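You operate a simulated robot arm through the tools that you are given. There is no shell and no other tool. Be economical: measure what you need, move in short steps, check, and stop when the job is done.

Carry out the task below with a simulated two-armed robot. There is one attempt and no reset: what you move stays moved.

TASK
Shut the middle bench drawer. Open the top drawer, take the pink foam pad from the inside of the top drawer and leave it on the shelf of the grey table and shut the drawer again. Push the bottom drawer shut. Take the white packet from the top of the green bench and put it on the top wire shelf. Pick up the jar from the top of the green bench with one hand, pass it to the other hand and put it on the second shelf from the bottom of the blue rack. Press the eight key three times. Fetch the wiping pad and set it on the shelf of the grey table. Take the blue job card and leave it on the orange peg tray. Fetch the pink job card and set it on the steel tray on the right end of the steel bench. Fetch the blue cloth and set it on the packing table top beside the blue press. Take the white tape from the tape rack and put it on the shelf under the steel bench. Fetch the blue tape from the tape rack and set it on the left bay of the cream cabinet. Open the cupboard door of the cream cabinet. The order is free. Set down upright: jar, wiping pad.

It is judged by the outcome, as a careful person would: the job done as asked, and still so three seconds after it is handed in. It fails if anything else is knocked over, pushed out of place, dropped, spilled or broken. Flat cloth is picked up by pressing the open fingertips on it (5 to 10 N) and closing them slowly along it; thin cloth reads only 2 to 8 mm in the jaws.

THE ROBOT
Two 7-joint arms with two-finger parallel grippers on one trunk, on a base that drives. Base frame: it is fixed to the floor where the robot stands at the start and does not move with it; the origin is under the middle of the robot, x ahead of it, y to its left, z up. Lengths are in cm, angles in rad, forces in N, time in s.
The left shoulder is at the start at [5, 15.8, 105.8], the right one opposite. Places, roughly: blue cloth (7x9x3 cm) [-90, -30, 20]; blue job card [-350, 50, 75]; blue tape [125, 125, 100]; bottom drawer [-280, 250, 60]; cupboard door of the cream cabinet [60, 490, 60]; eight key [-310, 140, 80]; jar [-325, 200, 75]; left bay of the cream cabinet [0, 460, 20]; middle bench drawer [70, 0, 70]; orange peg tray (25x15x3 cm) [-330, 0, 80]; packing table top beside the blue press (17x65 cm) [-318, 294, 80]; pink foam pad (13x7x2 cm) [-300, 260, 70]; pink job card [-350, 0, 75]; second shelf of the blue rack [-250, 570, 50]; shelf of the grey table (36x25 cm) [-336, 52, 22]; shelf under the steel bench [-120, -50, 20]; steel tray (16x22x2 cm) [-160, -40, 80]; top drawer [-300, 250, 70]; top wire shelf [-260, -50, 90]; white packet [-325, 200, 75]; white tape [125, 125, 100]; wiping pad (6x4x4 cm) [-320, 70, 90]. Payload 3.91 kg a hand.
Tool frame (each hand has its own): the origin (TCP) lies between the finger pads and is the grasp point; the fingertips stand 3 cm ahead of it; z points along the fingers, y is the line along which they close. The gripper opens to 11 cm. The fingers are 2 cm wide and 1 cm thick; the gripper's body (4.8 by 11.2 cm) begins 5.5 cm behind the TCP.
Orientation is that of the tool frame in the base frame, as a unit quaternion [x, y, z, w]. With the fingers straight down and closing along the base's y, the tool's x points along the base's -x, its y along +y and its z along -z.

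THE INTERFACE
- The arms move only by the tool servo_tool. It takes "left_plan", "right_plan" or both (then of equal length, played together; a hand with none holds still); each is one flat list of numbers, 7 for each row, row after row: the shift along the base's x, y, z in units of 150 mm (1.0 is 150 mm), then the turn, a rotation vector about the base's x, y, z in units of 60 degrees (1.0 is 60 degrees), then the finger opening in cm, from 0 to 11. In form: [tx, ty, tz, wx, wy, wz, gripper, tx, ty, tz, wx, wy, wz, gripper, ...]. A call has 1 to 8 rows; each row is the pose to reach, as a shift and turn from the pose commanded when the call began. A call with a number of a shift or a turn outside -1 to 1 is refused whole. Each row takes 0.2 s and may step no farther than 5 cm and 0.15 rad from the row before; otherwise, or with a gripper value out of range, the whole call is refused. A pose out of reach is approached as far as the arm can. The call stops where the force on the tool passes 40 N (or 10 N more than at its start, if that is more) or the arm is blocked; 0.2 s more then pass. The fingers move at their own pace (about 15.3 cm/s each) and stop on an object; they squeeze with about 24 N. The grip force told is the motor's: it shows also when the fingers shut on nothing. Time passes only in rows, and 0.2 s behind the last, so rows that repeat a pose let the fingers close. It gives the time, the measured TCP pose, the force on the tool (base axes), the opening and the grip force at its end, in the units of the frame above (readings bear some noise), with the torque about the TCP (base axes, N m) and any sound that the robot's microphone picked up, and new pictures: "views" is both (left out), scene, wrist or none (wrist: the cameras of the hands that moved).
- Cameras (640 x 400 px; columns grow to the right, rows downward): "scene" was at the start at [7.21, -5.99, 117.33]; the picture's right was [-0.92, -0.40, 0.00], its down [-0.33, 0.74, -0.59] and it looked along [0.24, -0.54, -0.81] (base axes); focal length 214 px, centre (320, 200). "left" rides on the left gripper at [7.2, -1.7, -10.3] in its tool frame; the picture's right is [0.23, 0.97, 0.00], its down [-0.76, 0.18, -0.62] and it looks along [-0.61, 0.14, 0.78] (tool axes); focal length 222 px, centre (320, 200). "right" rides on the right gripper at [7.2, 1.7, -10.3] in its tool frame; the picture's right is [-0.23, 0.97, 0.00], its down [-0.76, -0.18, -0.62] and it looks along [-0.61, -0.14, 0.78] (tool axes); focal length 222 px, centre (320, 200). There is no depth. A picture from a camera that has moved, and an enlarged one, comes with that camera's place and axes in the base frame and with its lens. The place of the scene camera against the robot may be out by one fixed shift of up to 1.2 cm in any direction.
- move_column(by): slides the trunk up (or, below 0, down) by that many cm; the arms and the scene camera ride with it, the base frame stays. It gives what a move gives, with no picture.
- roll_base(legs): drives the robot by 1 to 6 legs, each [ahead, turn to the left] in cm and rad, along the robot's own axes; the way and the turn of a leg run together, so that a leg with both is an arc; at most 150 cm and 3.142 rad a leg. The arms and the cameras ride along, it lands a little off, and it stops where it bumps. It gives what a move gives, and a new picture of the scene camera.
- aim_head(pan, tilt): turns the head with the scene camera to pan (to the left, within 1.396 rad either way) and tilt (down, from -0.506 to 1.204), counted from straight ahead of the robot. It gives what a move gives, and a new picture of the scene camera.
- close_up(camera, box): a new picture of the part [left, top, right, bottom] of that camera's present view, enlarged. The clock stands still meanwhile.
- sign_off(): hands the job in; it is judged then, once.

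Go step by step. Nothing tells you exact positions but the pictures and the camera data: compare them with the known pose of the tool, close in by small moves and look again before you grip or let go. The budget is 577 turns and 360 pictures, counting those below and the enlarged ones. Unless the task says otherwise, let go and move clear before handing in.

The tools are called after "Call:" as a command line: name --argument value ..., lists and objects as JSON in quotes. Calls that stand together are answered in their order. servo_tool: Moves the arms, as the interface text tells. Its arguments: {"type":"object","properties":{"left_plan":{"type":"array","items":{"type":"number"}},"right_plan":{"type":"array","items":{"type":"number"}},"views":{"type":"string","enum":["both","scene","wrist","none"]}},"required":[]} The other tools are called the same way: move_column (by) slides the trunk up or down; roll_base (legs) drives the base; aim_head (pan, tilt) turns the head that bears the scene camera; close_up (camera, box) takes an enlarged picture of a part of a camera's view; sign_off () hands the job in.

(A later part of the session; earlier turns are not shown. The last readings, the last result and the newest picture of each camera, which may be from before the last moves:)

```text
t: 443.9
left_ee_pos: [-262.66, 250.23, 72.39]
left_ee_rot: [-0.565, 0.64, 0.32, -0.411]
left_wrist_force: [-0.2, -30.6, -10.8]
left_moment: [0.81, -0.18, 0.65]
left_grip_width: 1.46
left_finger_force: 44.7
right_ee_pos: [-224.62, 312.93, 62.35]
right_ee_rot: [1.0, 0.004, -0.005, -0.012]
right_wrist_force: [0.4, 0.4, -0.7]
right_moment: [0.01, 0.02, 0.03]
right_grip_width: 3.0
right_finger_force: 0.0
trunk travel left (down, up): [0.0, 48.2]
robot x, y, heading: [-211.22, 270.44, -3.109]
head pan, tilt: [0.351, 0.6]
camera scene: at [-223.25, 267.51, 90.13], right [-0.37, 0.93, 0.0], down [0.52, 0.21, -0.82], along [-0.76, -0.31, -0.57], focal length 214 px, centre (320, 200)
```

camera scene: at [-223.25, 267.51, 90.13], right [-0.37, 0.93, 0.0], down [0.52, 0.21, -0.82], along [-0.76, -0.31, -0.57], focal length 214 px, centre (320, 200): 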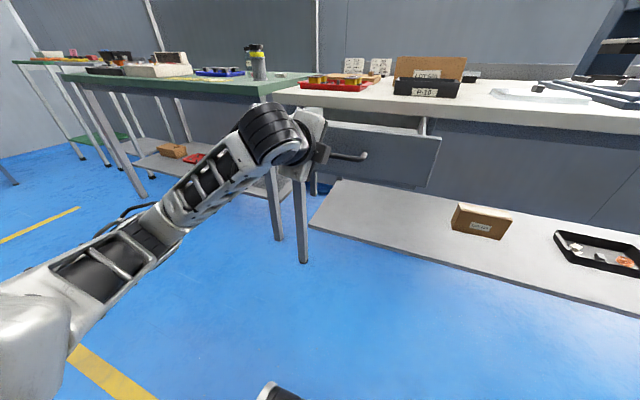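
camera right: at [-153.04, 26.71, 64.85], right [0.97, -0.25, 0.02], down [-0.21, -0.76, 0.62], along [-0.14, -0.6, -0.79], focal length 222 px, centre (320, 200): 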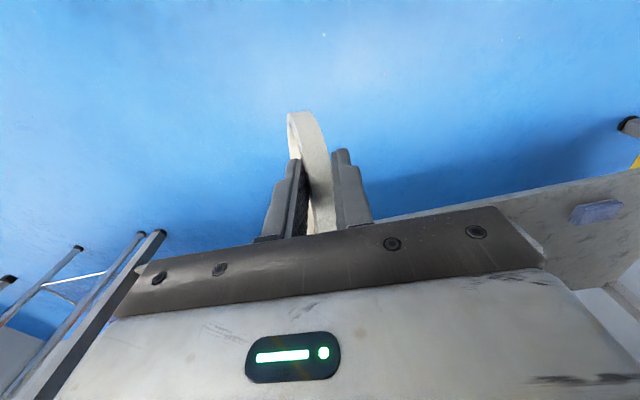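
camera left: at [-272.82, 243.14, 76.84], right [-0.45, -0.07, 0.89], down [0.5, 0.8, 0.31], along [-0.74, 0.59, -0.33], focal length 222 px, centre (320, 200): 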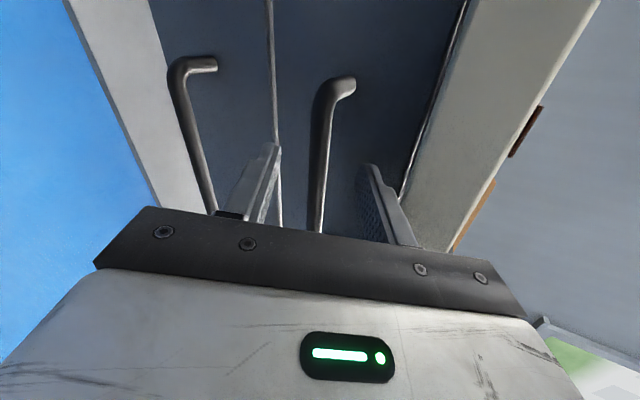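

Call:
roll_base --legs '[[-5, 0]]'

Call:
servo_tool --left_plan '[0, 0, 0, 0, 0, 0, 5, 0, 0, 0, 0, 0, 0, 5]' --views "none"

Call:
roll_base --legs '[[-10, 0]]'

Call:
move_column --by 30

Call:
aim_head --pan 0.2 --tilt 0.65

```text
t: 444.8
left_ee_pos: [-257.81, 250.25, 72.33]
left_ee_rot: [-0.566, 0.639, 0.318, -0.413]
left_wrist_force: [0.2, -15.0, -6.0]
left_moment: [0.75, -0.12, 0.81]
left_grip_width: 1.46
left_finger_force: 44.8
right_ee_pos: [-219.8, 313.14, 62.2]
right_ee_rot: [1.0, 0.006, -0.006, -0.012]
right_wrist_force: [0.1, 0.4, -0.5]
right_moment: [0.0, 0.01, 0.02]
right_grip_width: 2.99
right_finger_force: 0.0
trunk travel left (down, up): [0.0, 48.2]
robot x, y, heading: [-206.42, 270.49, -3.104]
head pan, tilt: [0.351, 0.6]
camera scene: at [-218.29, 267.74, 90.13], right [-0.37, 0.93, 0.0], down [0.52, 0.21, -0.82], along [-0.77, -0.31, -0.57], focal length 214 px, centre (320, 200)
```

scene: 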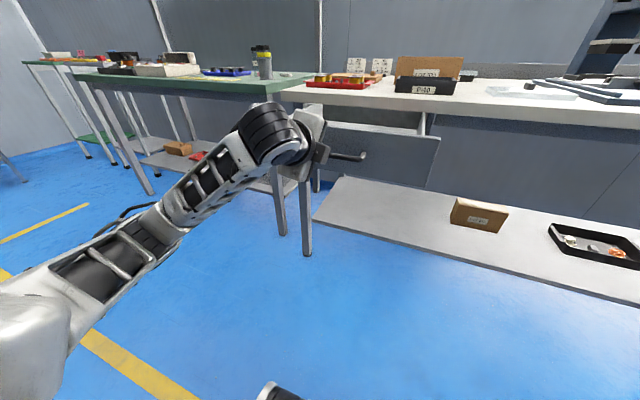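

```text
t: 445.4
left_ee_pos: [-257.85, 250.28, 72.45]
left_ee_rot: [-0.566, 0.639, 0.317, -0.413]
left_wrist_force: [0.2, -0.1, 0.0]
left_moment: [0.0, -0.02, 0.01]
left_grip_width: 5.0
left_finger_force: 0.1
right_ee_pos: [-219.63, 313.11, 62.31]
right_ee_rot: [1.0, 0.006, -0.005, -0.012]
right_wrist_force: [0.1, 0.6, 0.0]
right_moment: [-0.02, 0.02, 0.02]
right_grip_width: 2.99
right_finger_force: 0.0
trunk travel left (down, up): [0.0, 48.2]
robot x, y, heading: [-206.21, 270.62, -3.106]
head pan, tilt: [0.351, 0.6]
```

```text
t: 446.6
left_ee_pos: [-247.83, 250.59, 72.44]
left_ee_rot: [-0.566, 0.639, 0.317, -0.413]
left_wrist_force: [0.3, 0.1, 0.6]
left_moment: [0.04, 0.0, -0.03]
left_grip_width: 5.0
left_finger_force: 0.0
right_ee_pos: [-209.68, 313.49, 62.21]
right_ee_rot: [1.0, 0.006, -0.006, -0.011]
right_wrist_force: [-0.8, 0.2, 0.4]
right_moment: [0.03, 0.01, -0.03]
right_grip_width: 3.02
right_finger_force: 0.0
trunk travel left (down, up): [0.0, 48.2]
robot x, y, heading: [-196.45, 271.05, -3.111]
head pan, tilt: [0.351, 0.6]
camera scene: at [-208.22, 268.14, 90.15], right [-0.37, 0.93, 0.0], down [0.52, 0.21, -0.83], along [-0.77, -0.31, -0.56], focal length 214 px, centre (320, 200)
```

scene: 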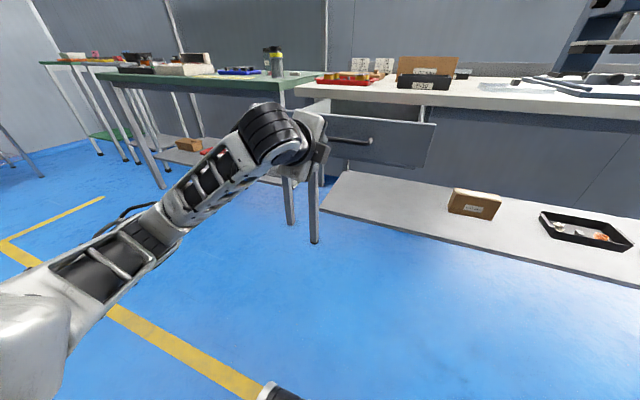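

```text
t: 449.6
left_ee_pos: [-247.66, 250.68, 102.5]
left_ee_rot: [-0.566, 0.639, 0.318, -0.413]
left_wrist_force: [0.6, 0.0, 0.0]
left_moment: [0.0, -0.03, -0.05]
left_grip_width: 5.02
left_finger_force: 0.0
right_ee_pos: [-209.58, 313.51, 92.21]
right_ee_rot: [1.0, 0.005, -0.005, -0.011]
right_wrist_force: [0.7, 0.5, -0.8]
right_moment: [-0.02, 0.0, -0.01]
right_grip_width: 2.99
right_finger_force: 0.1
trunk travel left (down, up): [-30.0, 18.2]
robot x, y, heading: [-196.5, 270.72, -3.106]
head pan, tilt: [0.351, 0.6]
```

```text
t: 450.3
left_ee_pos: [-247.77, 250.71, 102.43]
left_ee_rot: [-0.566, 0.639, 0.318, -0.413]
left_wrist_force: [0.6, 0.1, -0.1]
left_moment: [-0.02, -0.01, 0.02]
left_grip_width: 5.03
left_finger_force: 0.1
right_ee_pos: [-209.52, 313.37, 92.21]
right_ee_rot: [1.0, 0.006, -0.005, -0.011]
right_wrist_force: [0.7, -0.8, 0.5]
right_moment: [-0.01, 0.0, 0.0]
right_grip_width: 2.96
right_finger_force: 0.0
trunk travel left (down, up): [-30.0, 18.2]
robot x, y, heading: [-196.25, 270.91, -3.11]
head pan, tilt: [0.201, 0.649]
camera scene: at [-208.47, 269.44, 119.72], right [-0.23, 0.97, 0.0], down [0.59, 0.14, -0.8], along [-0.77, -0.18, -0.6], focal length 214 px, centre (320, 200)
```

scene: 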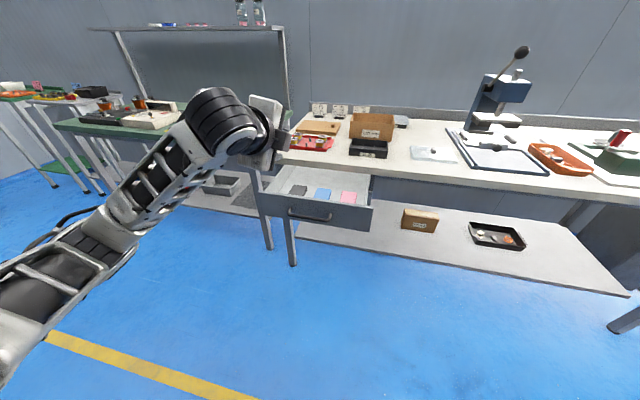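

Call:
close_up --camera "scene" --box '[250, 150, 410, 250]'

```text
4.00 times, centred on (330, 200) of scene
camera zoom: at [-208.47, 269.44, 119.72], right [-0.23, 0.97, 0.0], down [0.59, 0.14, -0.8], along [-0.77, -0.18, -0.6], focal length 858 px, centre (280, 200)
```

zoom: 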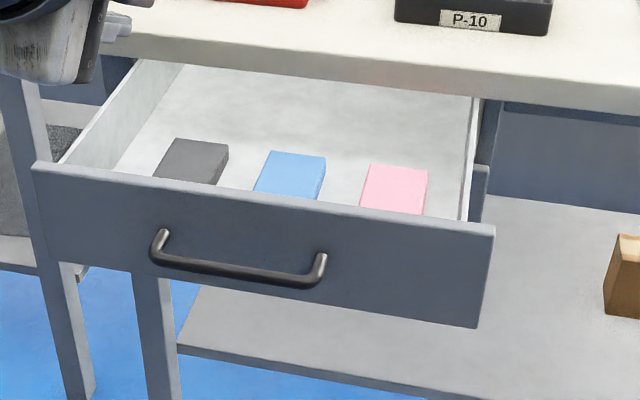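

Three pads lie near the drawer front; pink centre ≈(-276.5, 264.5), 7 cm across y. I bring the left hand to tool-down.

Call:
servo_tool --left_plan '[0, 0, 0, 0.066, -0.051, 0.103, 9, 0, 0, 0, 0.133, -0.102, 0.205, 9, 0, 0, 0, 0.199, -0.153, 0.308, 9, 0, 0, 0, 0.265, -0.204, 0.41, 9, 0, 0, 0, 0.331, -0.255, 0.513, 9, 0, 0, 0, 0.398, -0.306, 0.615, 9, 0, 0, 0, 0.464, -0.357, 0.718, 9]' --views "none"

Call:
servo_tool --left_plan '[0, 0, 0, 0.066, -0.051, 0.103, 9, 0, 0, 0, 0.133, -0.102, 0.205, 9, 0, 0, 0, 0.199, -0.153, 0.308, 9, 0, 0, 0, 0.265, -0.204, 0.41, 9, 0, 0, 0, 0.331, -0.255, 0.513, 9, 0, 0, 0, 0.398, -0.306, 0.615, 9, 0, 0, 0, 0.464, -0.357, 0.718, 9]' --views "none"

```text
t: 451.9
left_ee_pos: [-247.67, 250.76, 102.52]
left_ee_rot: [0.885, -0.36, -0.179, 0.232]
left_wrist_force: [0.6, -0.1, -0.2]
left_moment: [-0.03, -0.01, 0.06]
left_grip_width: 8.99
left_finger_force: 0.0
right_ee_pos: [-209.71, 313.46, 92.25]
right_ee_rot: [1.0, 0.006, -0.005, -0.011]
right_wrist_force: [0.0, -0.1, 0.2]
right_moment: [0.01, -0.01, 0.01]
right_grip_width: 2.99
right_finger_force: 0.0
trunk travel left (down, up): [-30.0, 18.2]
robot x, y, heading: [-196.15, 271.15, -3.111]
head pan, tilt: [0.201, 0.649]
```

```text
t: 453.5
left_ee_pos: [-247.8, 250.61, 102.48]
left_ee_rot: [1.0, 0.002, 0.001, 0.0]
left_wrist_force: [-0.7, -0.8, -0.8]
left_moment: [-0.03, 0.0, 0.0]
left_grip_width: 9.01
left_finger_force: 0.0
right_ee_pos: [-209.57, 313.55, 92.24]
right_ee_rot: [1.0, 0.006, -0.005, -0.012]
right_wrist_force: [-0.4, 0.0, -0.3]
right_moment: [0.03, -0.01, -0.01]
right_grip_width: 3.01
right_finger_force: 0.1
trunk travel left (down, up): [-30.0, 18.2]
robot x, y, heading: [-196.33, 270.62, -3.104]
head pan, tilt: [0.201, 0.649]
```

Call:
servo_tool --left_plan '[0, 0.25, 0, 0, 0, 0, 9, 0, 0.5, 0, 0, 0, 0, 9, 0, 0.75, 0, 0, 0, 0, 9, 0, 0.93, 0, 0, 0, 0, 9]' --views "none"

Call:
roll_base --legs '[[28, 0]]'

Call:
servo_tool --left_plan '[0, 0, -0.3, 0, 0, 0, 9]' --views "wrist"

```text
t: 454.5
left_ee_pos: [-247.65, 264.63, 102.51]
left_ee_rot: [1.0, 0.001, 0.0, 0.0]
left_wrist_force: [-0.5, 0.5, -0.3]
left_moment: [-0.01, 0.0, 0.01]
left_grip_width: 9.0
left_finger_force: 0.2
right_ee_pos: [-209.66, 313.51, 92.29]
right_ee_rot: [1.0, 0.006, -0.005, -0.012]
right_wrist_force: [0.3, 0.2, -0.6]
right_moment: [-0.01, 0.01, -0.03]
right_grip_width: 3.03
right_finger_force: 0.0
trunk travel left (down, up): [-30.0, 18.2]
robot x, y, heading: [-196.65, 270.94, -3.112]
head pan, tilt: [0.201, 0.649]
```

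```text
t: 456.4
left_ee_pos: [-275.29, 263.66, 102.45]
left_ee_rot: [1.0, 0.0, 0.0, 0.0]
left_wrist_force: [0.8, -1.5, -0.5]
left_moment: [0.01, -0.02, -0.01]
left_grip_width: 8.99
left_finger_force: 0.0
right_ee_pos: [-237.14, 312.48, 92.18]
right_ee_rot: [1.0, 0.006, -0.006, -0.011]
right_wrist_force: [-0.2, -0.4, 0.1]
right_moment: [-0.02, 0.01, -0.04]
right_grip_width: 2.99
right_finger_force: 0.2
trunk travel left (down, up): [-30.0, 18.2]
robot x, y, heading: [-223.7, 269.49, -3.113]
head pan, tilt: [0.201, 0.649]
camera scene: at [-236.13, 268.55, 119.71], right [-0.23, 0.97, 0.0], down [0.59, 0.14, -0.8], along [-0.77, -0.18, -0.6], focal length 214 px, centre (320, 200)
```

scene: 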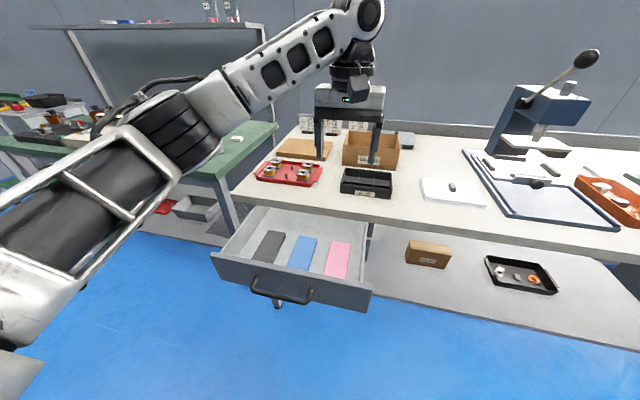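

```text
t: 456.8
left_ee_pos: [-275.31, 263.8, 97.96]
left_ee_rot: [1.0, 0.001, 0.001, -0.001]
left_wrist_force: [-0.3, -0.3, 0.9]
left_moment: [0.02, 0.02, -0.02]
left_grip_width: 8.98
left_finger_force: 0.1
right_ee_pos: [-237.22, 312.58, 92.23]
right_ee_rot: [1.0, 0.005, -0.005, -0.012]
right_wrist_force: [0.2, -0.2, -0.3]
right_moment: [0.02, 0.04, 0.0]
right_grip_width: 2.99
right_finger_force: 0.0
trunk travel left (down, up): [-30.0, 18.2]
robot x, y, heading: [-223.49, 270.1, -3.11]
head pan, tilt: [0.201, 0.649]
camera left: at [-268.04, 265.34, 108.32], right [0.23, -0.97, 0.0], down [-0.76, -0.18, 0.62], along [-0.61, -0.14, -0.78], focal length 222 px, centre (320, 200)
```

left: 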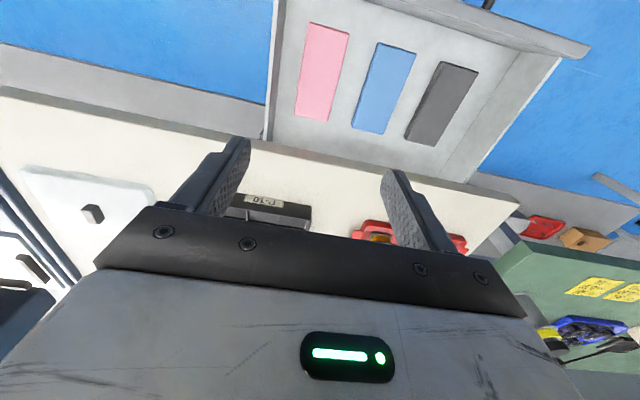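

Aligned over the pink pad (centre ≈(-274.8,263.6), top z≈68). Descend.

Call:
servo_tool --left_plan '[0.02, 0, -0.3, 0, 0, 0, 9, 0.03, 0, -0.6, 0, 0, 0, 9, 0.03, 0, -0.9, 0, 0, 0, 9, 0.03, 0, -1, 0, 0, 0, 9]' --views "wrist"

```text
t: 457.8
left_ee_pos: [-274.86, 263.59, 82.78]
left_ee_rot: [1.0, 0.001, 0.0, -0.001]
left_wrist_force: [0.1, -0.4, 0.2]
left_moment: [0.0, -0.02, -0.02]
left_grip_width: 8.99
left_finger_force: 0.1
right_ee_pos: [-237.2, 312.69, 92.21]
right_ee_rot: [1.0, 0.005, -0.005, -0.011]
right_wrist_force: [0.2, -0.1, 0.6]
right_moment: [-0.01, -0.01, 0.02]
right_grip_width: 3.02
right_finger_force: 0.0
trunk travel left (down, up): [-30.0, 18.2]
robot x, y, heading: [-224.18, 270.14, -3.108]
head pan, tilt: [0.201, 0.649]
camera left: at [-267.54, 265.37, 93.2], right [0.23, -0.97, 0.0], down [-0.76, -0.18, 0.62], along [-0.61, -0.14, -0.78], focal length 222 px, centre (320, 200)
```

left: 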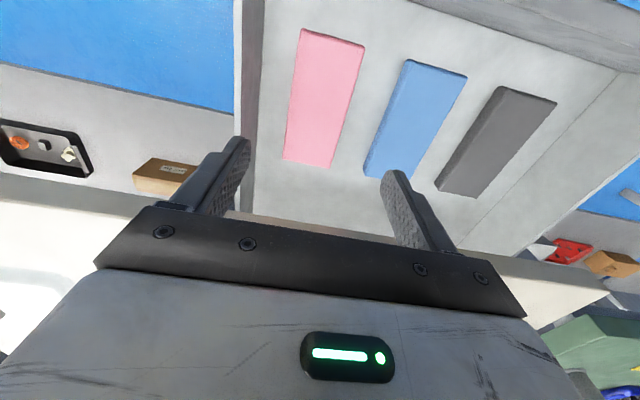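

Call:
servo_tool --left_plan '[0.05, 0, -0.25, 0, 0, 0, 9, 0.06, 0, -0.5, 0, 0, 0, 9, 0.06, 0, -0.7, 0, 0, 0, 9, 0.06, 0, -0.8, 0, 0, 0, 9, 0.06, 0, -0.87, 0, 0, 0, 9]' --views "wrist"

```text
t: 459.0
left_ee_pos: [-274.01, 263.61, 70.26]
left_ee_rot: [1.0, 0.0, -0.003, 0.0]
left_wrist_force: [-1.0, -3.2, 18.8]
left_moment: [-0.58, -0.15, -0.18]
left_grip_width: 9.01
left_finger_force: 0.1
right_ee_pos: [-237.05, 312.59, 92.3]
right_ee_rot: [1.0, 0.005, -0.007, -0.011]
right_wrist_force: [0.7, 0.0, 1.0]
right_moment: [0.01, -0.03, 0.03]
right_grip_width: 3.0
right_finger_force: 0.0
trunk travel left (down, up): [-30.0, 18.2]
robot x, y, heading: [-223.63, 270.09, -3.106]
head pan, tilt: [0.201, 0.649]
camera left: at [-266.72, 265.33, 80.59], right [0.23, -0.97, 0.0], down [-0.76, -0.18, 0.63], along [-0.61, -0.14, -0.78], focal length 222 px, centre (320, 200)
```

left: 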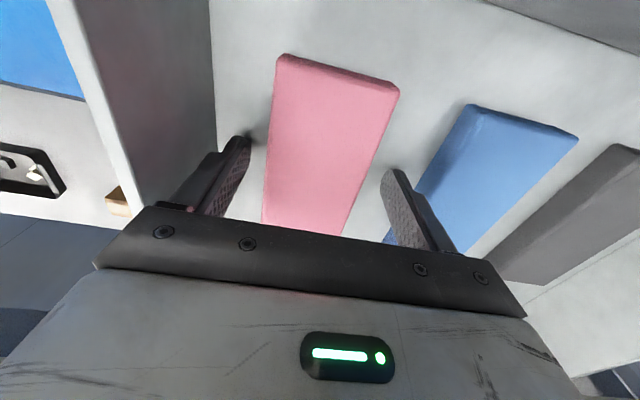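

Call:
servo_tool --left_plan '[0, 0, 0.02, 0, 0, 0, 7, 0, 0, 0.02, 0, 0, 0, 5, 0, 0, 0.02, 0, 0, 0, 5]' --views "none"

Call:
servo_tool --left_plan '[0, 0, 0.2, 0, 0, 0, 5, 0, 0, 0.45, 0, 0, 0, 5, 0, 0, 0.7, 0, 0, 0, 5, 0, 0, 1, 0, 0, 0, 5]' --views "wrist"

```text
t: 459.8
left_ee_pos: [-274.03, 263.67, 70.26]
left_ee_rot: [1.0, 0.0, -0.001, 0.0]
left_wrist_force: [-0.4, -1.6, 12.2]
left_moment: [-0.24, -0.06, 0.04]
left_grip_width: 6.0
left_finger_force: 24.2
right_ee_pos: [-237.24, 312.68, 92.28]
right_ee_rot: [1.0, 0.005, -0.007, -0.011]
right_wrist_force: [-0.3, 0.4, 0.9]
right_moment: [0.0, 0.03, -0.02]
right_grip_width: 3.0
right_finger_force: 0.1
trunk travel left (down, up): [-30.0, 18.2]
robot x, y, heading: [-224.0, 270.01, -3.111]
head pan, tilt: [0.201, 0.649]
```

```text
t: 460.8
left_ee_pos: [-274.19, 263.76, 85.33]
left_ee_rot: [1.0, 0.0, 0.0, 0.001]
left_wrist_force: [-0.9, 0.6, 0.1]
left_moment: [0.01, -0.03, -0.02]
left_grip_width: 5.97
left_finger_force: 24.0
right_ee_pos: [-237.26, 312.55, 92.12]
right_ee_rot: [1.0, 0.005, -0.005, -0.012]
right_wrist_force: [0.2, 0.2, 0.6]
right_moment: [-0.01, -0.03, -0.02]
right_grip_width: 2.99
right_finger_force: 0.1
trunk travel left (down, up): [-30.0, 18.2]
robot x, y, heading: [-223.91, 270.07, -3.106]
head pan, tilt: [0.201, 0.649]
camera left: at [-266.77, 265.39, 95.59], right [0.23, -0.97, 0.0], down [-0.76, -0.18, 0.62], along [-0.61, -0.14, -0.78], focal length 222 px, centre (320, 200)
```

left: 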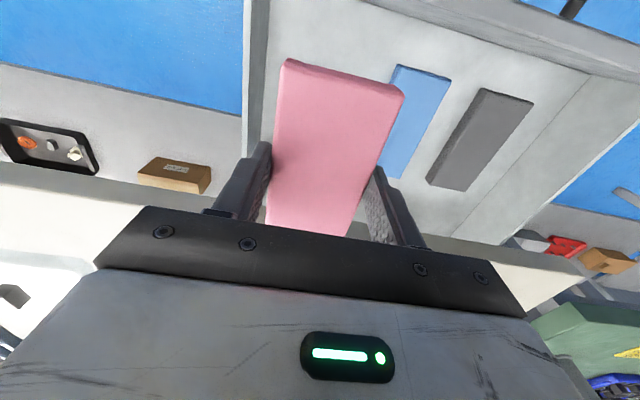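

Pad is held. To shut the drawer with the right hand I back off, shift to y≈235, lower the trunk and keep the left hand high.

Call:
servo_tool --left_plan '[0.1, 0, 0.3, 0, 0, 0, 5, 0.2, 0, 0.6, 0, 0, 0, 5, 0.3, 0, 0.9, 0, 0, 0, 5, 0.5, 0, 1, 0, 0, 0, 5]' --views "none"

Call:
roll_base --legs '[[-25, 0], [0, 1.57], [34, 0], [0, -1.57]]'

Call:
move_column --by -24

Call:
servo_tool --left_plan '[0, 0, 0.3, 0, 0, 0, 5, 0, 0, 0.6, 0, 0, 0, 5, 0, 0, 0.9, 0, 0, 0, 5, 0, 0, 1, 0, 0, 0, 5]' --right_plan '[-0.25, -0.15, 0, 0, 0, 0, 0, -0.5, -0.3, 0, 0, 0, 0, 0, -0.75, -0.45, 0, 0, 0, 0, 0, -1, -0.6, 0, 0, 0, 0, 0]' --views "none"

```text
t: 461.8
left_ee_pos: [-266.45, 263.67, 100.16]
left_ee_rot: [1.0, 0.001, 0.0, 0.0]
left_wrist_force: [-0.2, -0.9, -0.4]
left_moment: [-0.02, -0.01, -0.01]
left_grip_width: 5.98
left_finger_force: 24.1
right_ee_pos: [-237.23, 312.56, 92.29]
right_ee_rot: [1.0, 0.006, -0.005, -0.011]
right_wrist_force: [0.2, -0.4, -0.7]
right_moment: [-0.01, 0.02, 0.02]
right_grip_width: 3.01
right_finger_force: 0.1
trunk travel left (down, up): [-30.0, 18.2]
robot x, y, heading: [-223.64, 269.94, -3.112]
head pan, tilt: [0.201, 0.649]
```

```text
t: 473.2
left_ee_pos: [-239.79, 230.02, 100.1]
left_ee_rot: [1.0, 0.003, 0.0, 0.0]
left_wrist_force: [-0.5, -0.2, 0.2]
left_moment: [0.02, -0.02, -0.02]
left_grip_width: 5.96
left_finger_force: 24.3
right_ee_pos: [-210.83, 279.06, 92.25]
right_ee_rot: [1.0, 0.009, -0.006, -0.011]
right_wrist_force: [0.0, -0.2, -0.3]
right_moment: [0.02, 0.0, 0.0]
right_grip_width: 3.01
right_finger_force: 0.0
trunk travel left (down, up): [-30.0, 18.2]
robot x, y, heading: [-197.28, 236.42, -3.103]
head pan, tilt: [0.201, 0.649]
camera scene: at [-209.52, 235.09, 119.72], right [-0.24, 0.97, 0.0], down [0.59, 0.14, -0.8], along [-0.77, -0.19, -0.6], focal length 214 px, centre (320, 200)
```

scene: 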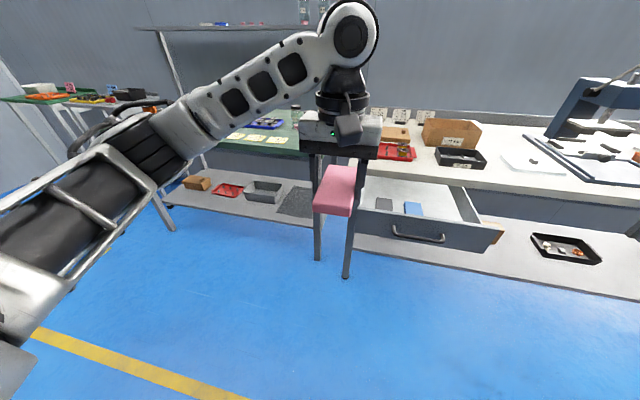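

```text
t: 475.7
left_ee_pos: [-239.88, 230.11, 76.18]
left_ee_rot: [1.0, 0.003, 0.0, 0.0]
left_wrist_force: [-0.6, 0.2, -0.3]
left_moment: [-0.02, 0.02, 0.0]
left_grip_width: 5.95
left_finger_force: 23.6
right_ee_pos: [-210.85, 279.09, 68.29]
right_ee_rot: [1.0, 0.008, -0.006, -0.012]
right_wrist_force: [0.1, -0.6, 0.6]
right_moment: [0.02, -0.03, 0.0]
right_grip_width: 3.01
right_finger_force: 0.2
trunk travel left (down, up): [-6.0, 42.2]
robot x, y, heading: [-197.29, 236.44, -3.108]
head pan, tilt: [0.201, 0.649]
```

```text
t: 476.7
left_ee_pos: [-239.68, 230.19, 91.27]
left_ee_rot: [1.0, 0.003, 0.001, 0.0]
left_wrist_force: [0.4, -0.6, -0.3]
left_moment: [-0.02, 0.02, 0.03]
left_grip_width: 5.95
left_finger_force: 24.2
right_ee_pos: [-225.91, 270.08, 68.27]
right_ee_rot: [1.0, 0.008, -0.006, -0.012]
right_wrist_force: [0.0, 0.3, -0.2]
right_moment: [0.01, 0.0, -0.01]
right_grip_width: 0.02
right_finger_force: 24.0
right hand out of reach, approached as far as the arm can: row 1
trunk travel left (down, up): [-6.0, 42.2]
robot x, y, heading: [-196.99, 236.78, -3.104]
head pan, tilt: [0.201, 0.649]
```

Call:
servo_tool --left_plan '[0.2, 0, 0.05, 0, 0, 0, 5, 0.4, 0, 0.1, 0, 0, 0, 5, 0.6, 0, 0.15, 0, 0, 0, 5, 0.8, 0, 0.2, 0, 0, 0, 5]' --right_plan '[-0.2, -0.2, 0, 0, 0, 0, 0, -0.45, -0.4, 0, 0, 0, 0, 0, -0.65, -0.6, 0, 0, 0, 0, 0, -0.85, -0.85, 0, 0, 0, 0, 0]' --views "scene"

```text
t: 477.7
left_ee_pos: [-227.7, 230.13, 94.23]
left_ee_rot: [1.0, 0.003, -0.001, -0.001]
left_wrist_force: [-0.8, 0.6, -0.6]
left_moment: [0.02, 0.01, 0.0]
left_grip_width: 5.96
left_finger_force: 24.2
right_ee_pos: [-238.68, 257.33, 68.17]
right_ee_rot: [1.0, 0.007, -0.005, -0.013]
right_wrist_force: [0.4, 0.2, 0.1]
right_moment: [-0.02, 0.0, -0.01]
right_grip_width: 0.0
right_finger_force: 24.0
trunk travel left (down, up): [-6.0, 42.2]
robot x, y, heading: [-196.97, 236.69, -3.104]
head pan, tilt: [0.201, 0.649]
camera scene: at [-209.52, 235.1, 95.72], right [-0.24, 0.97, 0.0], down [0.59, 0.14, -0.8], along [-0.77, -0.19, -0.6], focal length 214 px, centre (320, 200)
```

scene: 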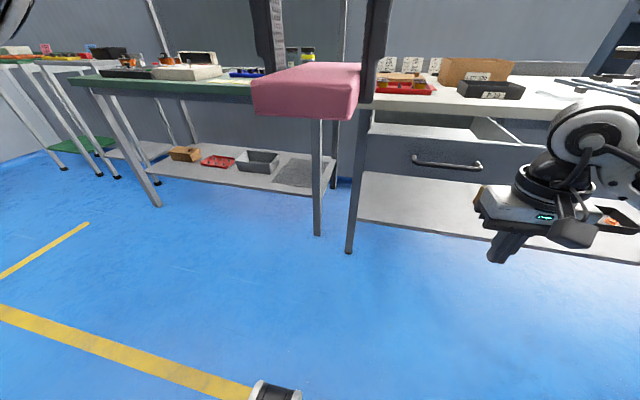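

Call:
servo_tool --right_plan '[0, -0.2, 0.06, 0, 0, 0, 0, 0, -0.42, 0.12, 0, 0, 0, 0]' --views "none"

Call:
roll_base --legs '[[18, 0]]'

```text
t: 478.3
left_ee_pos: [-227.83, 230.11, 94.17]
left_ee_rot: [1.0, 0.003, 0.0, 0.0]
left_wrist_force: [0.2, -0.2, 0.4]
left_moment: [-0.04, 0.01, 0.0]
left_grip_width: 5.97
left_finger_force: 24.1
right_ee_pos: [-238.67, 251.03, 70.21]
right_ee_rot: [1.0, 0.008, -0.005, -0.011]
right_wrist_force: [-0.6, 0.4, 0.3]
right_moment: [-0.01, -0.01, 0.01]
right_grip_width: 0.0
right_finger_force: 24.3
trunk travel left (down, up): [-6.0, 42.2]
robot x, y, heading: [-197.64, 236.65, -3.105]
head pan, tilt: [0.201, 0.649]
```

```text
t: 479.8
left_ee_pos: [-245.68, 229.43, 94.09]
left_ee_rot: [1.0, 0.004, 0.0, 0.001]
left_wrist_force: [0.0, 0.3, 0.1]
left_moment: [-0.03, 0.02, 0.01]
left_grip_width: 5.95
left_finger_force: 24.2
right_ee_pos: [-256.64, 250.39, 70.06]
right_ee_rot: [1.0, 0.008, -0.005, -0.012]
right_wrist_force: [-0.1, 0.5, 0.0]
right_moment: [0.01, 0.01, 0.03]
right_grip_width: 0.02
right_finger_force: 24.3
trunk travel left (down, up): [-6.0, 42.2]
robot x, y, heading: [-215.32, 235.99, -3.098]
head pan, tilt: [0.201, 0.649]
camera scene: at [-227.44, 234.41, 95.72], right [-0.24, 0.97, 0.0], down [0.59, 0.14, -0.8], along [-0.77, -0.19, -0.6], focal length 214 px, centre (320, 200)
```

scene: 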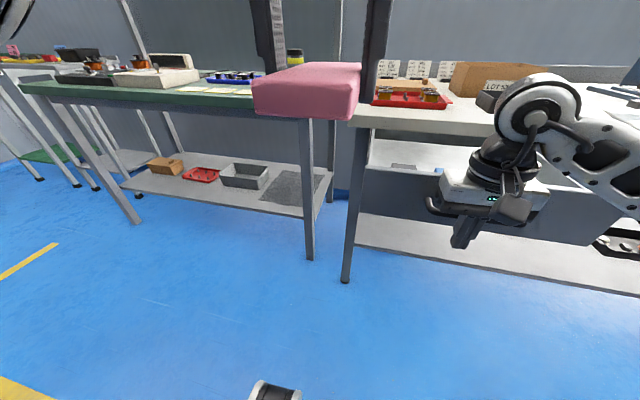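

Call:
roll_base --legs '[[22, 0]]'

Call:
servo_tool --right_plan '[-0.1, 0, 0, 0, 0, 0, 0, -0.2, 0, 0, 0, 0, 0, 0, -0.3, 0, 0, 0, 0, 0, 0, -0.4, 0, 0, 0, 0, 0, 0, -0.5, 0, 0, 0, 0, 0, 0]' --views "scene"

```text
t: 481.5
left_ee_pos: [-267.87, 228.51, 94.18]
left_ee_rot: [1.0, 0.005, 0.0, 0.0]
left_wrist_force: [0.3, -0.1, -0.8]
left_moment: [-0.01, 0.01, 0.02]
left_grip_width: 5.96
left_finger_force: 24.3
right_ee_pos: [-278.77, 249.39, 70.04]
right_ee_rot: [1.0, 0.008, -0.006, -0.011]
right_wrist_force: [-0.3, -0.6, -0.4]
right_moment: [0.0, 0.03, 0.01]
right_grip_width: 0.02
right_finger_force: 24.4
trunk travel left (down, up): [-6.0, 42.2]
robot x, y, heading: [-237.52, 234.85, -3.101]
head pan, tilt: [0.201, 0.649]
camera scene: at [-249.56, 233.53, 95.72], right [-0.24, 0.97, 0.0], down [0.59, 0.14, -0.8], along [-0.77, -0.19, -0.6], focal length 214 px, centre (320, 200)
```

scene: 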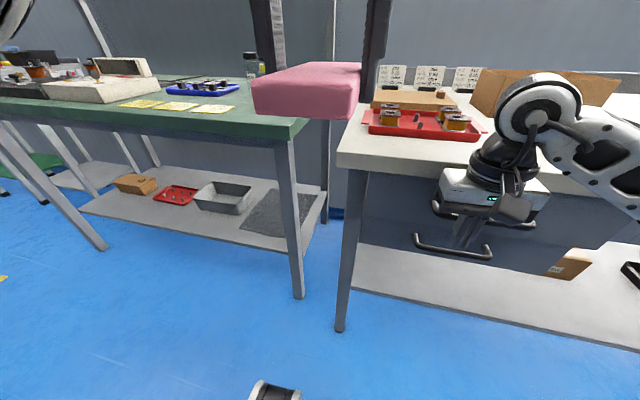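

```text
t: 481.8
left_ee_pos: [-267.66, 228.48, 94.16]
left_ee_rot: [1.0, 0.004, -0.001, 0.0]
left_wrist_force: [0.6, -0.1, -0.5]
left_moment: [0.01, -0.02, 0.01]
left_grip_width: 5.95
left_finger_force: 24.2
right_ee_pos: [-278.84, 249.48, 70.06]
right_ee_rot: [1.0, 0.013, -0.001, -0.014]
right_wrist_force: [15.0, 3.9, 5.1]
right_moment: [-0.08, 1.22, -0.33]
right_grip_width: 0.01
right_finger_force: 24.3
trunk travel left (down, up): [-6.0, 42.2]
robot x, y, heading: [-237.1, 234.96, -3.102]
head pan, tilt: [0.201, 0.649]
stopped in row 1 (right hand): the force on the tool passed its limit at 59 N (the readings are from after the stop); the commanded pose is now the measured one
camera scene: at [-249.39, 233.57, 95.75], right [-0.24, 0.97, 0.0], down [0.59, 0.14, -0.8], along [-0.77, -0.19, -0.6], focal length 214 px, centre (320, 200)
```

scene: 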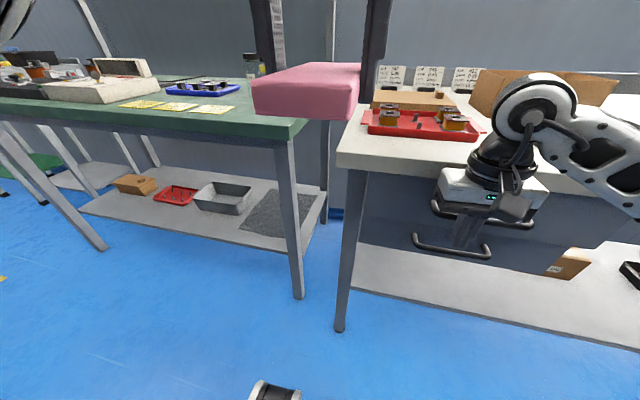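

Call:
close_up --camera "scene" --box '[380, 120, 620, 270]'

```text
2.67 times, centred on (500, 195) of scene
camera zoom: at [-249.39, 233.57, 95.75], right [-0.24, 0.97, 0.0], down [0.59, 0.14, -0.8], along [-0.77, -0.19, -0.6], focal length 572 px, centre (-160, 213)
```

zoom: 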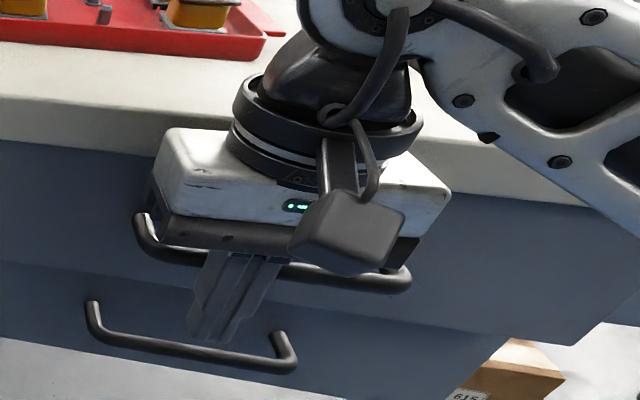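

The gripper body met the table edge above the drawer. I back off, tilt the right tool forward 45° so the fingertips lead, and push again.

Call:
roll_base --legs '[[-12, 0]]'

Call:
servo_tool --right_plan '[0, 0, 0, 0, 0.13, 0, 0, 0, 0, 0, 0, 0.26, 0, 0, 0, 0, 0, 0, 0.39, 0, 0, 0, 0, 0, 0, 0.52, 0, 0, 0, 0, 0, 0, 0.65, 0, 0, 0, 0, 0, 0, 0.8, 0, 0]' --views "scene"

```text
t: 483.1
left_ee_pos: [-255.77, 228.96, 94.13]
left_ee_rot: [1.0, 0.003, 0.0, 0.0]
left_wrist_force: [0.4, 0.9, 0.7]
left_moment: [0.0, -0.02, 0.01]
left_grip_width: 5.93
left_finger_force: 24.9
right_ee_pos: [-266.95, 249.98, 69.9]
right_ee_rot: [1.0, 0.013, 0.001, -0.014]
right_wrist_force: [0.3, 0.4, -0.5]
right_moment: [0.01, 0.0, 0.01]
right_grip_width: 0.0
right_finger_force: 24.0
trunk travel left (down, up): [-6.0, 42.2]
robot x, y, heading: [-225.44, 235.66, -3.107]
head pan, tilt: [0.201, 0.649]
camera scene: at [-237.56, 234.01, 95.72], right [-0.24, 0.97, 0.0], down [0.59, 0.14, -0.8], along [-0.77, -0.19, -0.6], focal length 214 px, centre (320, 200)
```

scene: 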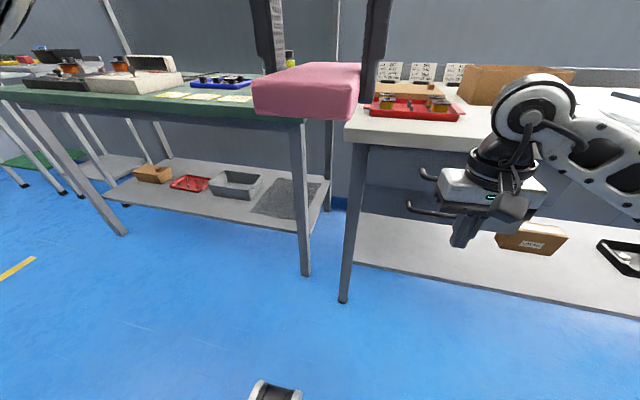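

```text
refused: row 6 steps farther than a row can; nothing moved
```

Call:
servo_tool --right_plan '[0, 0, 0, 0, 0.13, 0, 0, 0, 0, 0, 0, 0.26, 0, 0, 0, 0, 0, 0, 0.39, 0, 0, 0, 0, 0, 0, 0.52, 0, 0, 0, 0, 0, 0, 0.65, 0, 0, 0, 0, 0, 0, 0.78, 0, 0]' --views "none"

Call:
close_up --camera "scene" --box '[340, 110, 640, 298]'

```text
t: 484.5
left_ee_pos: [-255.85, 228.96, 94.14]
left_ee_rot: [1.0, 0.003, 0.0, 0.001]
left_wrist_force: [0.5, 0.6, -0.2]
left_moment: [-0.02, 0.01, -0.01]
left_grip_width: 5.95
left_finger_force: 24.3
right_ee_pos: [-267.04, 249.98, 70.04]
right_ee_rot: [0.917, 0.006, -0.398, -0.017]
right_wrist_force: [-0.2, 0.0, -0.6]
right_moment: [0.03, 0.0, -0.01]
right_grip_width: 0.01
right_finger_force: 23.5
trunk travel left (down, up): [-6.0, 42.2]
robot x, y, heading: [-225.51, 235.69, -3.105]
head pan, tilt: [0.201, 0.649]
```

```text
2.13 times, centred on (490, 204) of scene
camera zoom: at [-237.55, 234.01, 95.72], right [-0.24, 0.97, 0.0], down [0.59, 0.14, -0.8], along [-0.77, -0.19, -0.6], focal length 456 px, centre (-42, 192)
```

zoom: 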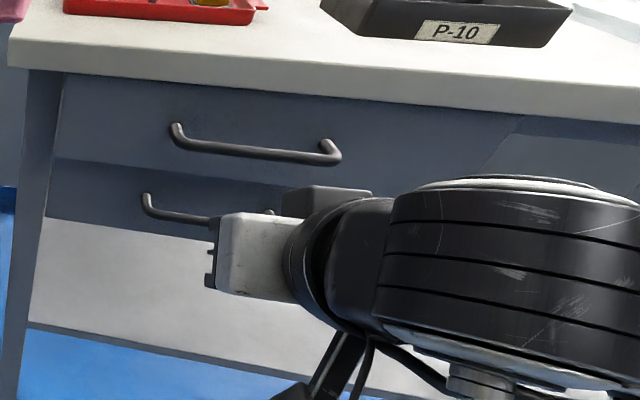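

Call:
roll_base --legs '[[14, 0]]'

Call:
servo_tool --right_plan '[-0.07, 0, 0, 0, 0, 0, 0, -0.14, 0, 0, 0, 0, 0, 0, -0.21, 0, 0, 0, 0, 0, 0, -0.28, 0, 0, 0, 0, 0, 0, -0.35, 0, 0, 0, 0, 0, 0, -0.42, 0, 0, 0, 0, 0, 0]' --views "none"

Call:
close_up --camera "scene" --box '[340, 110, 640, 298]'

```text
t: 485.8
left_ee_pos: [-269.74, 228.44, 94.14]
left_ee_rot: [1.0, 0.003, 0.0, 0.001]
left_wrist_force: [0.6, -0.4, 0.0]
left_moment: [-0.01, -0.01, -0.02]
left_grip_width: 5.98
left_finger_force: 24.0
right_ee_pos: [-280.86, 249.36, 70.05]
right_ee_rot: [0.917, 0.005, -0.398, -0.018]
right_wrist_force: [-0.9, 0.3, 0.7]
right_moment: [0.0, 0.02, 0.01]
right_grip_width: 0.0
right_finger_force: 24.2
trunk travel left (down, up): [-6.0, 42.2]
robot x, y, heading: [-239.43, 235.09, -3.102]
head pan, tilt: [0.201, 0.649]
camera scene: at [-251.49, 233.48, 95.72], right [-0.24, 0.97, 0.0], down [0.59, 0.14, -0.8], along [-0.77, -0.19, -0.6], focal length 214 px, centre (320, 200)
```

scene: 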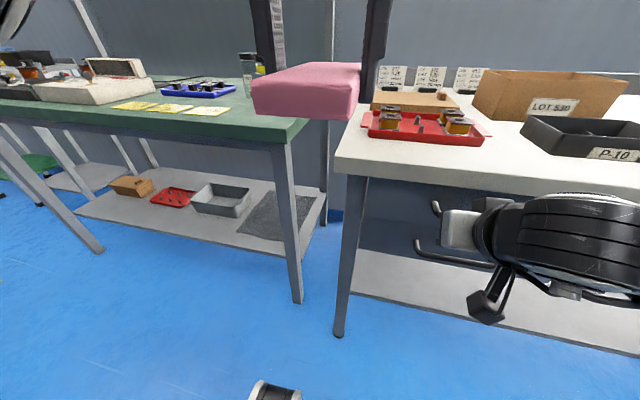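

```text
t: 486.7
left_ee_pos: [-269.69, 228.5, 94.1]
left_ee_rot: [1.0, 0.002, 0.0, 0.0]
left_wrist_force: [-0.5, -0.1, -1.2]
left_moment: [-0.01, -0.04, 0.0]
left_grip_width: 5.94
left_finger_force: 24.0
right_ee_pos: [-283.83, 249.24, 69.38]
right_ee_rot: [0.922, 0.011, -0.386, -0.018]
right_wrist_force: [0.2, 0.0, -2.2]
right_moment: [-0.01, 0.01, -0.02]
right_grip_width: 0.0
right_finger_force: 24.7
trunk travel left (down, up): [-6.0, 42.2]
robot x, y, heading: [-239.07, 234.98, -3.109]
head pan, tilt: [0.201, 0.649]
stopped in row 4 (right hand): the force on the tool passed its limit at 49 N (the readings are from after the stop); the commanded pose is now the measured one
```

```text
2.13 times, centred on (490, 204) of scene
camera zoom: at [-251.45, 233.49, 95.72], right [-0.24, 0.97, 0.0], down [0.59, 0.14, -0.8], along [-0.77, -0.19, -0.6], focal length 456 px, centre (-42, 192)
```

zoom: 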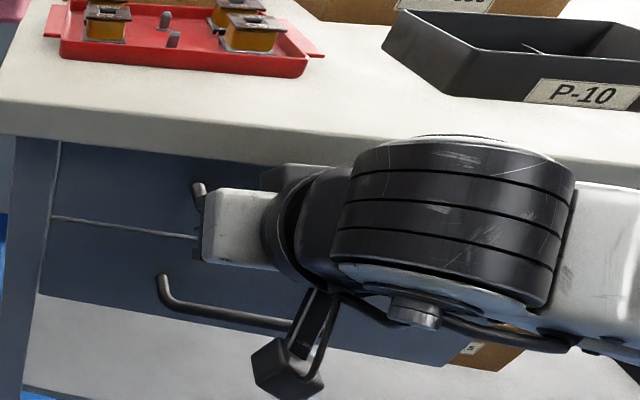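

The top drawer is now flush/shut. I back away and look at the green bench for the packet and the jar.

Call:
roll_base --legs '[[-25, 0]]'

Call:
move_column --by 24

Call:
aim_head --pan 0.5 --tilt 0.45

```text
t: 488.5
left_ee_pos: [-244.81, 229.43, 94.11]
left_ee_rot: [1.0, 0.004, 0.0, 0.001]
left_wrist_force: [-0.3, -0.3, -0.3]
left_moment: [-0.08, -0.01, -0.01]
left_grip_width: 5.96
left_finger_force: 24.1
right_ee_pos: [-258.99, 250.13, 69.36]
right_ee_rot: [0.922, 0.01, -0.388, -0.018]
right_wrist_force: [0.6, -0.4, -0.6]
right_moment: [0.04, 0.03, 0.01]
right_grip_width: 0.0
right_finger_force: 24.1
trunk travel left (down, up): [-6.0, 42.2]
robot x, y, heading: [-214.25, 235.72, -3.108]
head pan, tilt: [0.201, 0.649]
camera scene: at [-226.54, 234.42, 95.72], right [-0.24, 0.97, 0.0], down [0.59, 0.14, -0.8], along [-0.77, -0.19, -0.6], focal length 214 px, centre (320, 200)
```

scene: 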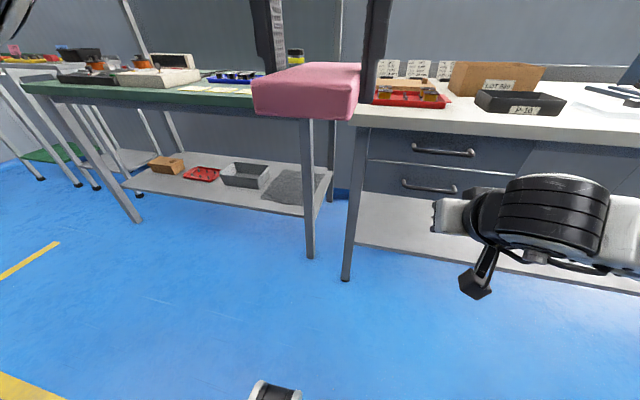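

```text
t: 491.0
left_ee_pos: [-244.89, 229.4, 118.08]
left_ee_rot: [1.0, 0.003, 0.0, 0.001]
left_wrist_force: [0.2, -0.6, 0.9]
left_moment: [0.0, 0.0, -0.01]
left_grip_width: 5.93
left_finger_force: 24.7
right_ee_pos: [-258.92, 250.17, 93.42]
right_ee_rot: [0.922, 0.009, -0.387, -0.019]
right_wrist_force: [-0.4, 0.0, 0.7]
right_moment: [-0.01, -0.01, 0.0]
right_grip_width: 0.0
right_finger_force: 24.3
trunk travel left (down, up): [-30.0, 18.2]
robot x, y, heading: [-214.53, 236.21, -3.103]
head pan, tilt: [0.201, 0.649]
```

```text
t: 491.8
left_ee_pos: [-244.9, 229.33, 118.03]
left_ee_rot: [1.0, 0.003, 0.0, 0.001]
left_wrist_force: [-0.9, -0.7, 0.1]
left_moment: [0.01, 0.01, 0.0]
left_grip_width: 5.96
left_finger_force: 24.6
right_ee_pos: [-258.92, 250.16, 93.42]
right_ee_rot: [0.922, 0.01, -0.388, -0.019]
right_wrist_force: [-0.1, -0.2, -0.5]
right_moment: [-0.01, 0.02, -0.01]
right_grip_width: 0.0
right_finger_force: 24.3
trunk travel left (down, up): [-30.0, 18.2]
robot x, y, heading: [-214.19, 235.97, -3.101]
head pan, tilt: [0.499, 0.45]
camera scene: at [-226.01, 231.78, 121.5], right [-0.51, 0.86, 0.0], down [0.37, 0.22, -0.9], along [-0.77, -0.46, -0.44], focal length 214 px, centre (320, 200)
```

scene: 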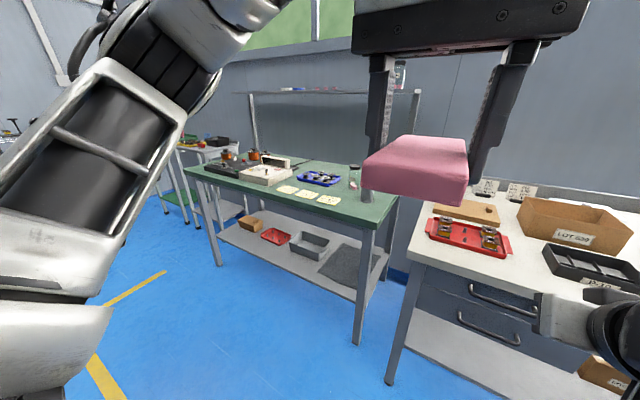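

Call:
servo_tool --right_plan '[0.05, 0.1, 0, 0, -0.13, 0, 3, 0.1, 0.2, 0, 0, -0.26, 0, 3, 0.2, 0.3, 0, 0, -0.39, 0, 3, 0.3, 0.4, 0, 0, -0.52, 0, 3, 0.4, 0.5, 0, 0, -0.65, 0, 3, 0.5, 0.6, 0, 0, -0.77, 0, 3]' --views "none"

Call:
roll_base --legs '[[0, 1.57], [52, 0], [0, -1.57]]'

Call:
aim_head --pan 0 --tilt 0.5

```text
t: 493.2
left_ee_pos: [-244.91, 229.46, 118.16]
left_ee_rot: [1.0, 0.003, 0.0, 0.001]
left_wrist_force: [0.0, -0.3, 0.1]
left_moment: [0.01, -0.02, -0.02]
left_grip_width: 5.98
left_finger_force: 24.1
right_ee_pos: [-251.54, 259.24, 93.46]
right_ee_rot: [1.0, 0.017, 0.007, -0.012]
right_wrist_force: [0.4, 0.0, 0.1]
right_moment: [0.03, 0.0, -0.03]
right_grip_width: 3.0
right_finger_force: 0.0
trunk travel left (down, up): [-30.0, 18.2]
robot x, y, heading: [-214.33, 236.28, -3.106]
head pan, tilt: [0.499, 0.45]
```

```text
t: 503.9
left_ee_pos: [-243.18, 177.75, 118.18]
left_ee_rot: [1.0, -0.002, 0.0, 0.001]
left_wrist_force: [0.0, -1.0, -0.5]
left_moment: [-0.02, -0.03, 0.01]
left_grip_width: 5.95
left_finger_force: 23.6
right_ee_pos: [-249.55, 207.48, 93.45]
right_ee_rot: [1.0, 0.012, 0.006, -0.012]
right_wrist_force: [-0.4, -0.4, -0.7]
right_moment: [0.0, 0.03, 0.0]
right_grip_width: 3.03
right_finger_force: 0.1
trunk travel left (down, up): [-30.0, 18.2]
robot x, y, heading: [-212.76, 183.76, -3.112]
head pan, tilt: [0.499, 0.45]
camera scene: at [-224.36, 179.89, 121.5], right [-0.5, 0.86, 0.0], down [0.38, 0.22, -0.9], along [-0.78, -0.45, -0.44], focal length 214 px, centre (320, 200)
```

scene: 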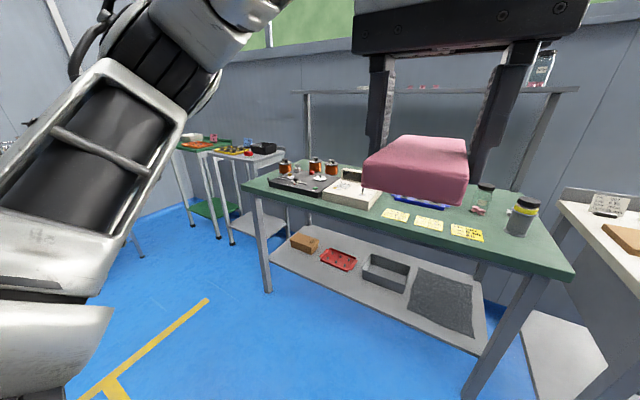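

```text
t: 504.8
left_ee_pos: [-243.23, 177.73, 118.19]
left_ee_rot: [1.0, -0.002, 0.0, 0.001]
left_wrist_force: [-0.1, 0.2, -0.3]
left_moment: [-0.01, -0.01, 0.01]
left_grip_width: 5.96
left_finger_force: 24.1
right_ee_pos: [-249.63, 207.55, 93.42]
right_ee_rot: [1.0, 0.012, 0.006, -0.012]
right_wrist_force: [-1.0, -0.3, -0.5]
right_moment: [-0.01, 0.02, -0.02]
right_grip_width: 3.01
right_finger_force: 0.1
trunk travel left (down, up): [-30.0, 18.2]
robot x, y, heading: [-212.8, 183.89, -3.113]
head pan, tilt: [0.0, 0.499]
camera scene: at [-225.51, 184.24, 121.06], right [-0.03, 1.0, 0.0], down [0.48, 0.01, -0.88], along [-0.88, -0.03, -0.48], focal length 214 px, centre (320, 200)
```

scene: 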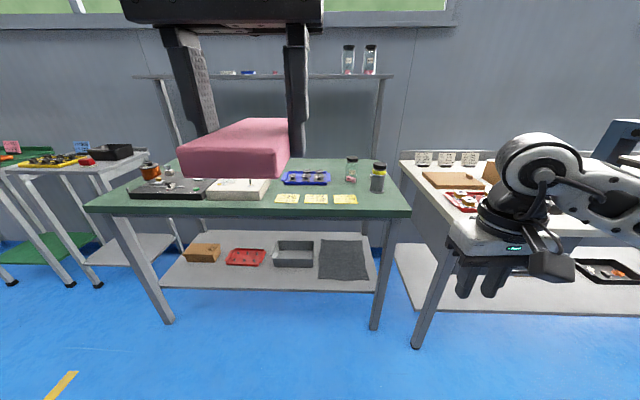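

Call:
close_up --camera "scene" --box '[110, 140, 420, 220]'

Call:
close_up --camera "scene" --box '[300, 140, 400, 205]'

```text
2.06 times, centred on (265, 180) of scene
camera zoom: at [-225.51, 184.24, 121.06], right [-0.03, 1.0, 0.0], down [0.48, 0.01, -0.88], along [-0.88, -0.03, -0.48], focal length 443 px, centre (434, 241)
```

zoom: 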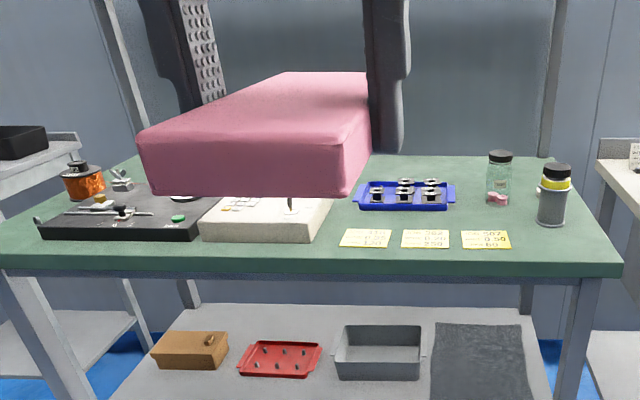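

```text
6.15 times, centred on (350, 172) of scene
camera zoom: at [-225.51, 184.24, 121.06], right [-0.03, 1.0, 0.0], down [0.48, 0.01, -0.88], along [-0.88, -0.03, -0.48], focal length 1320 px, centre (135, 369)
```

zoom: 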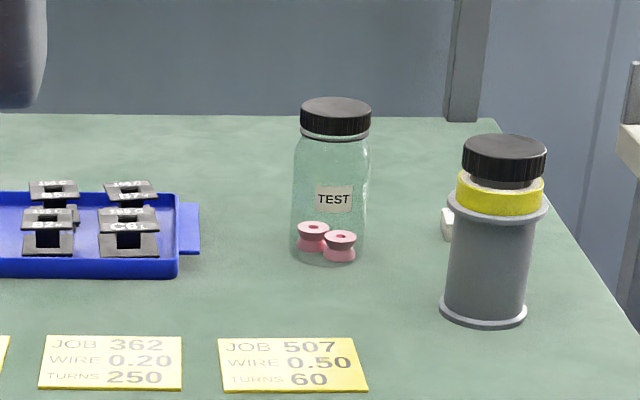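

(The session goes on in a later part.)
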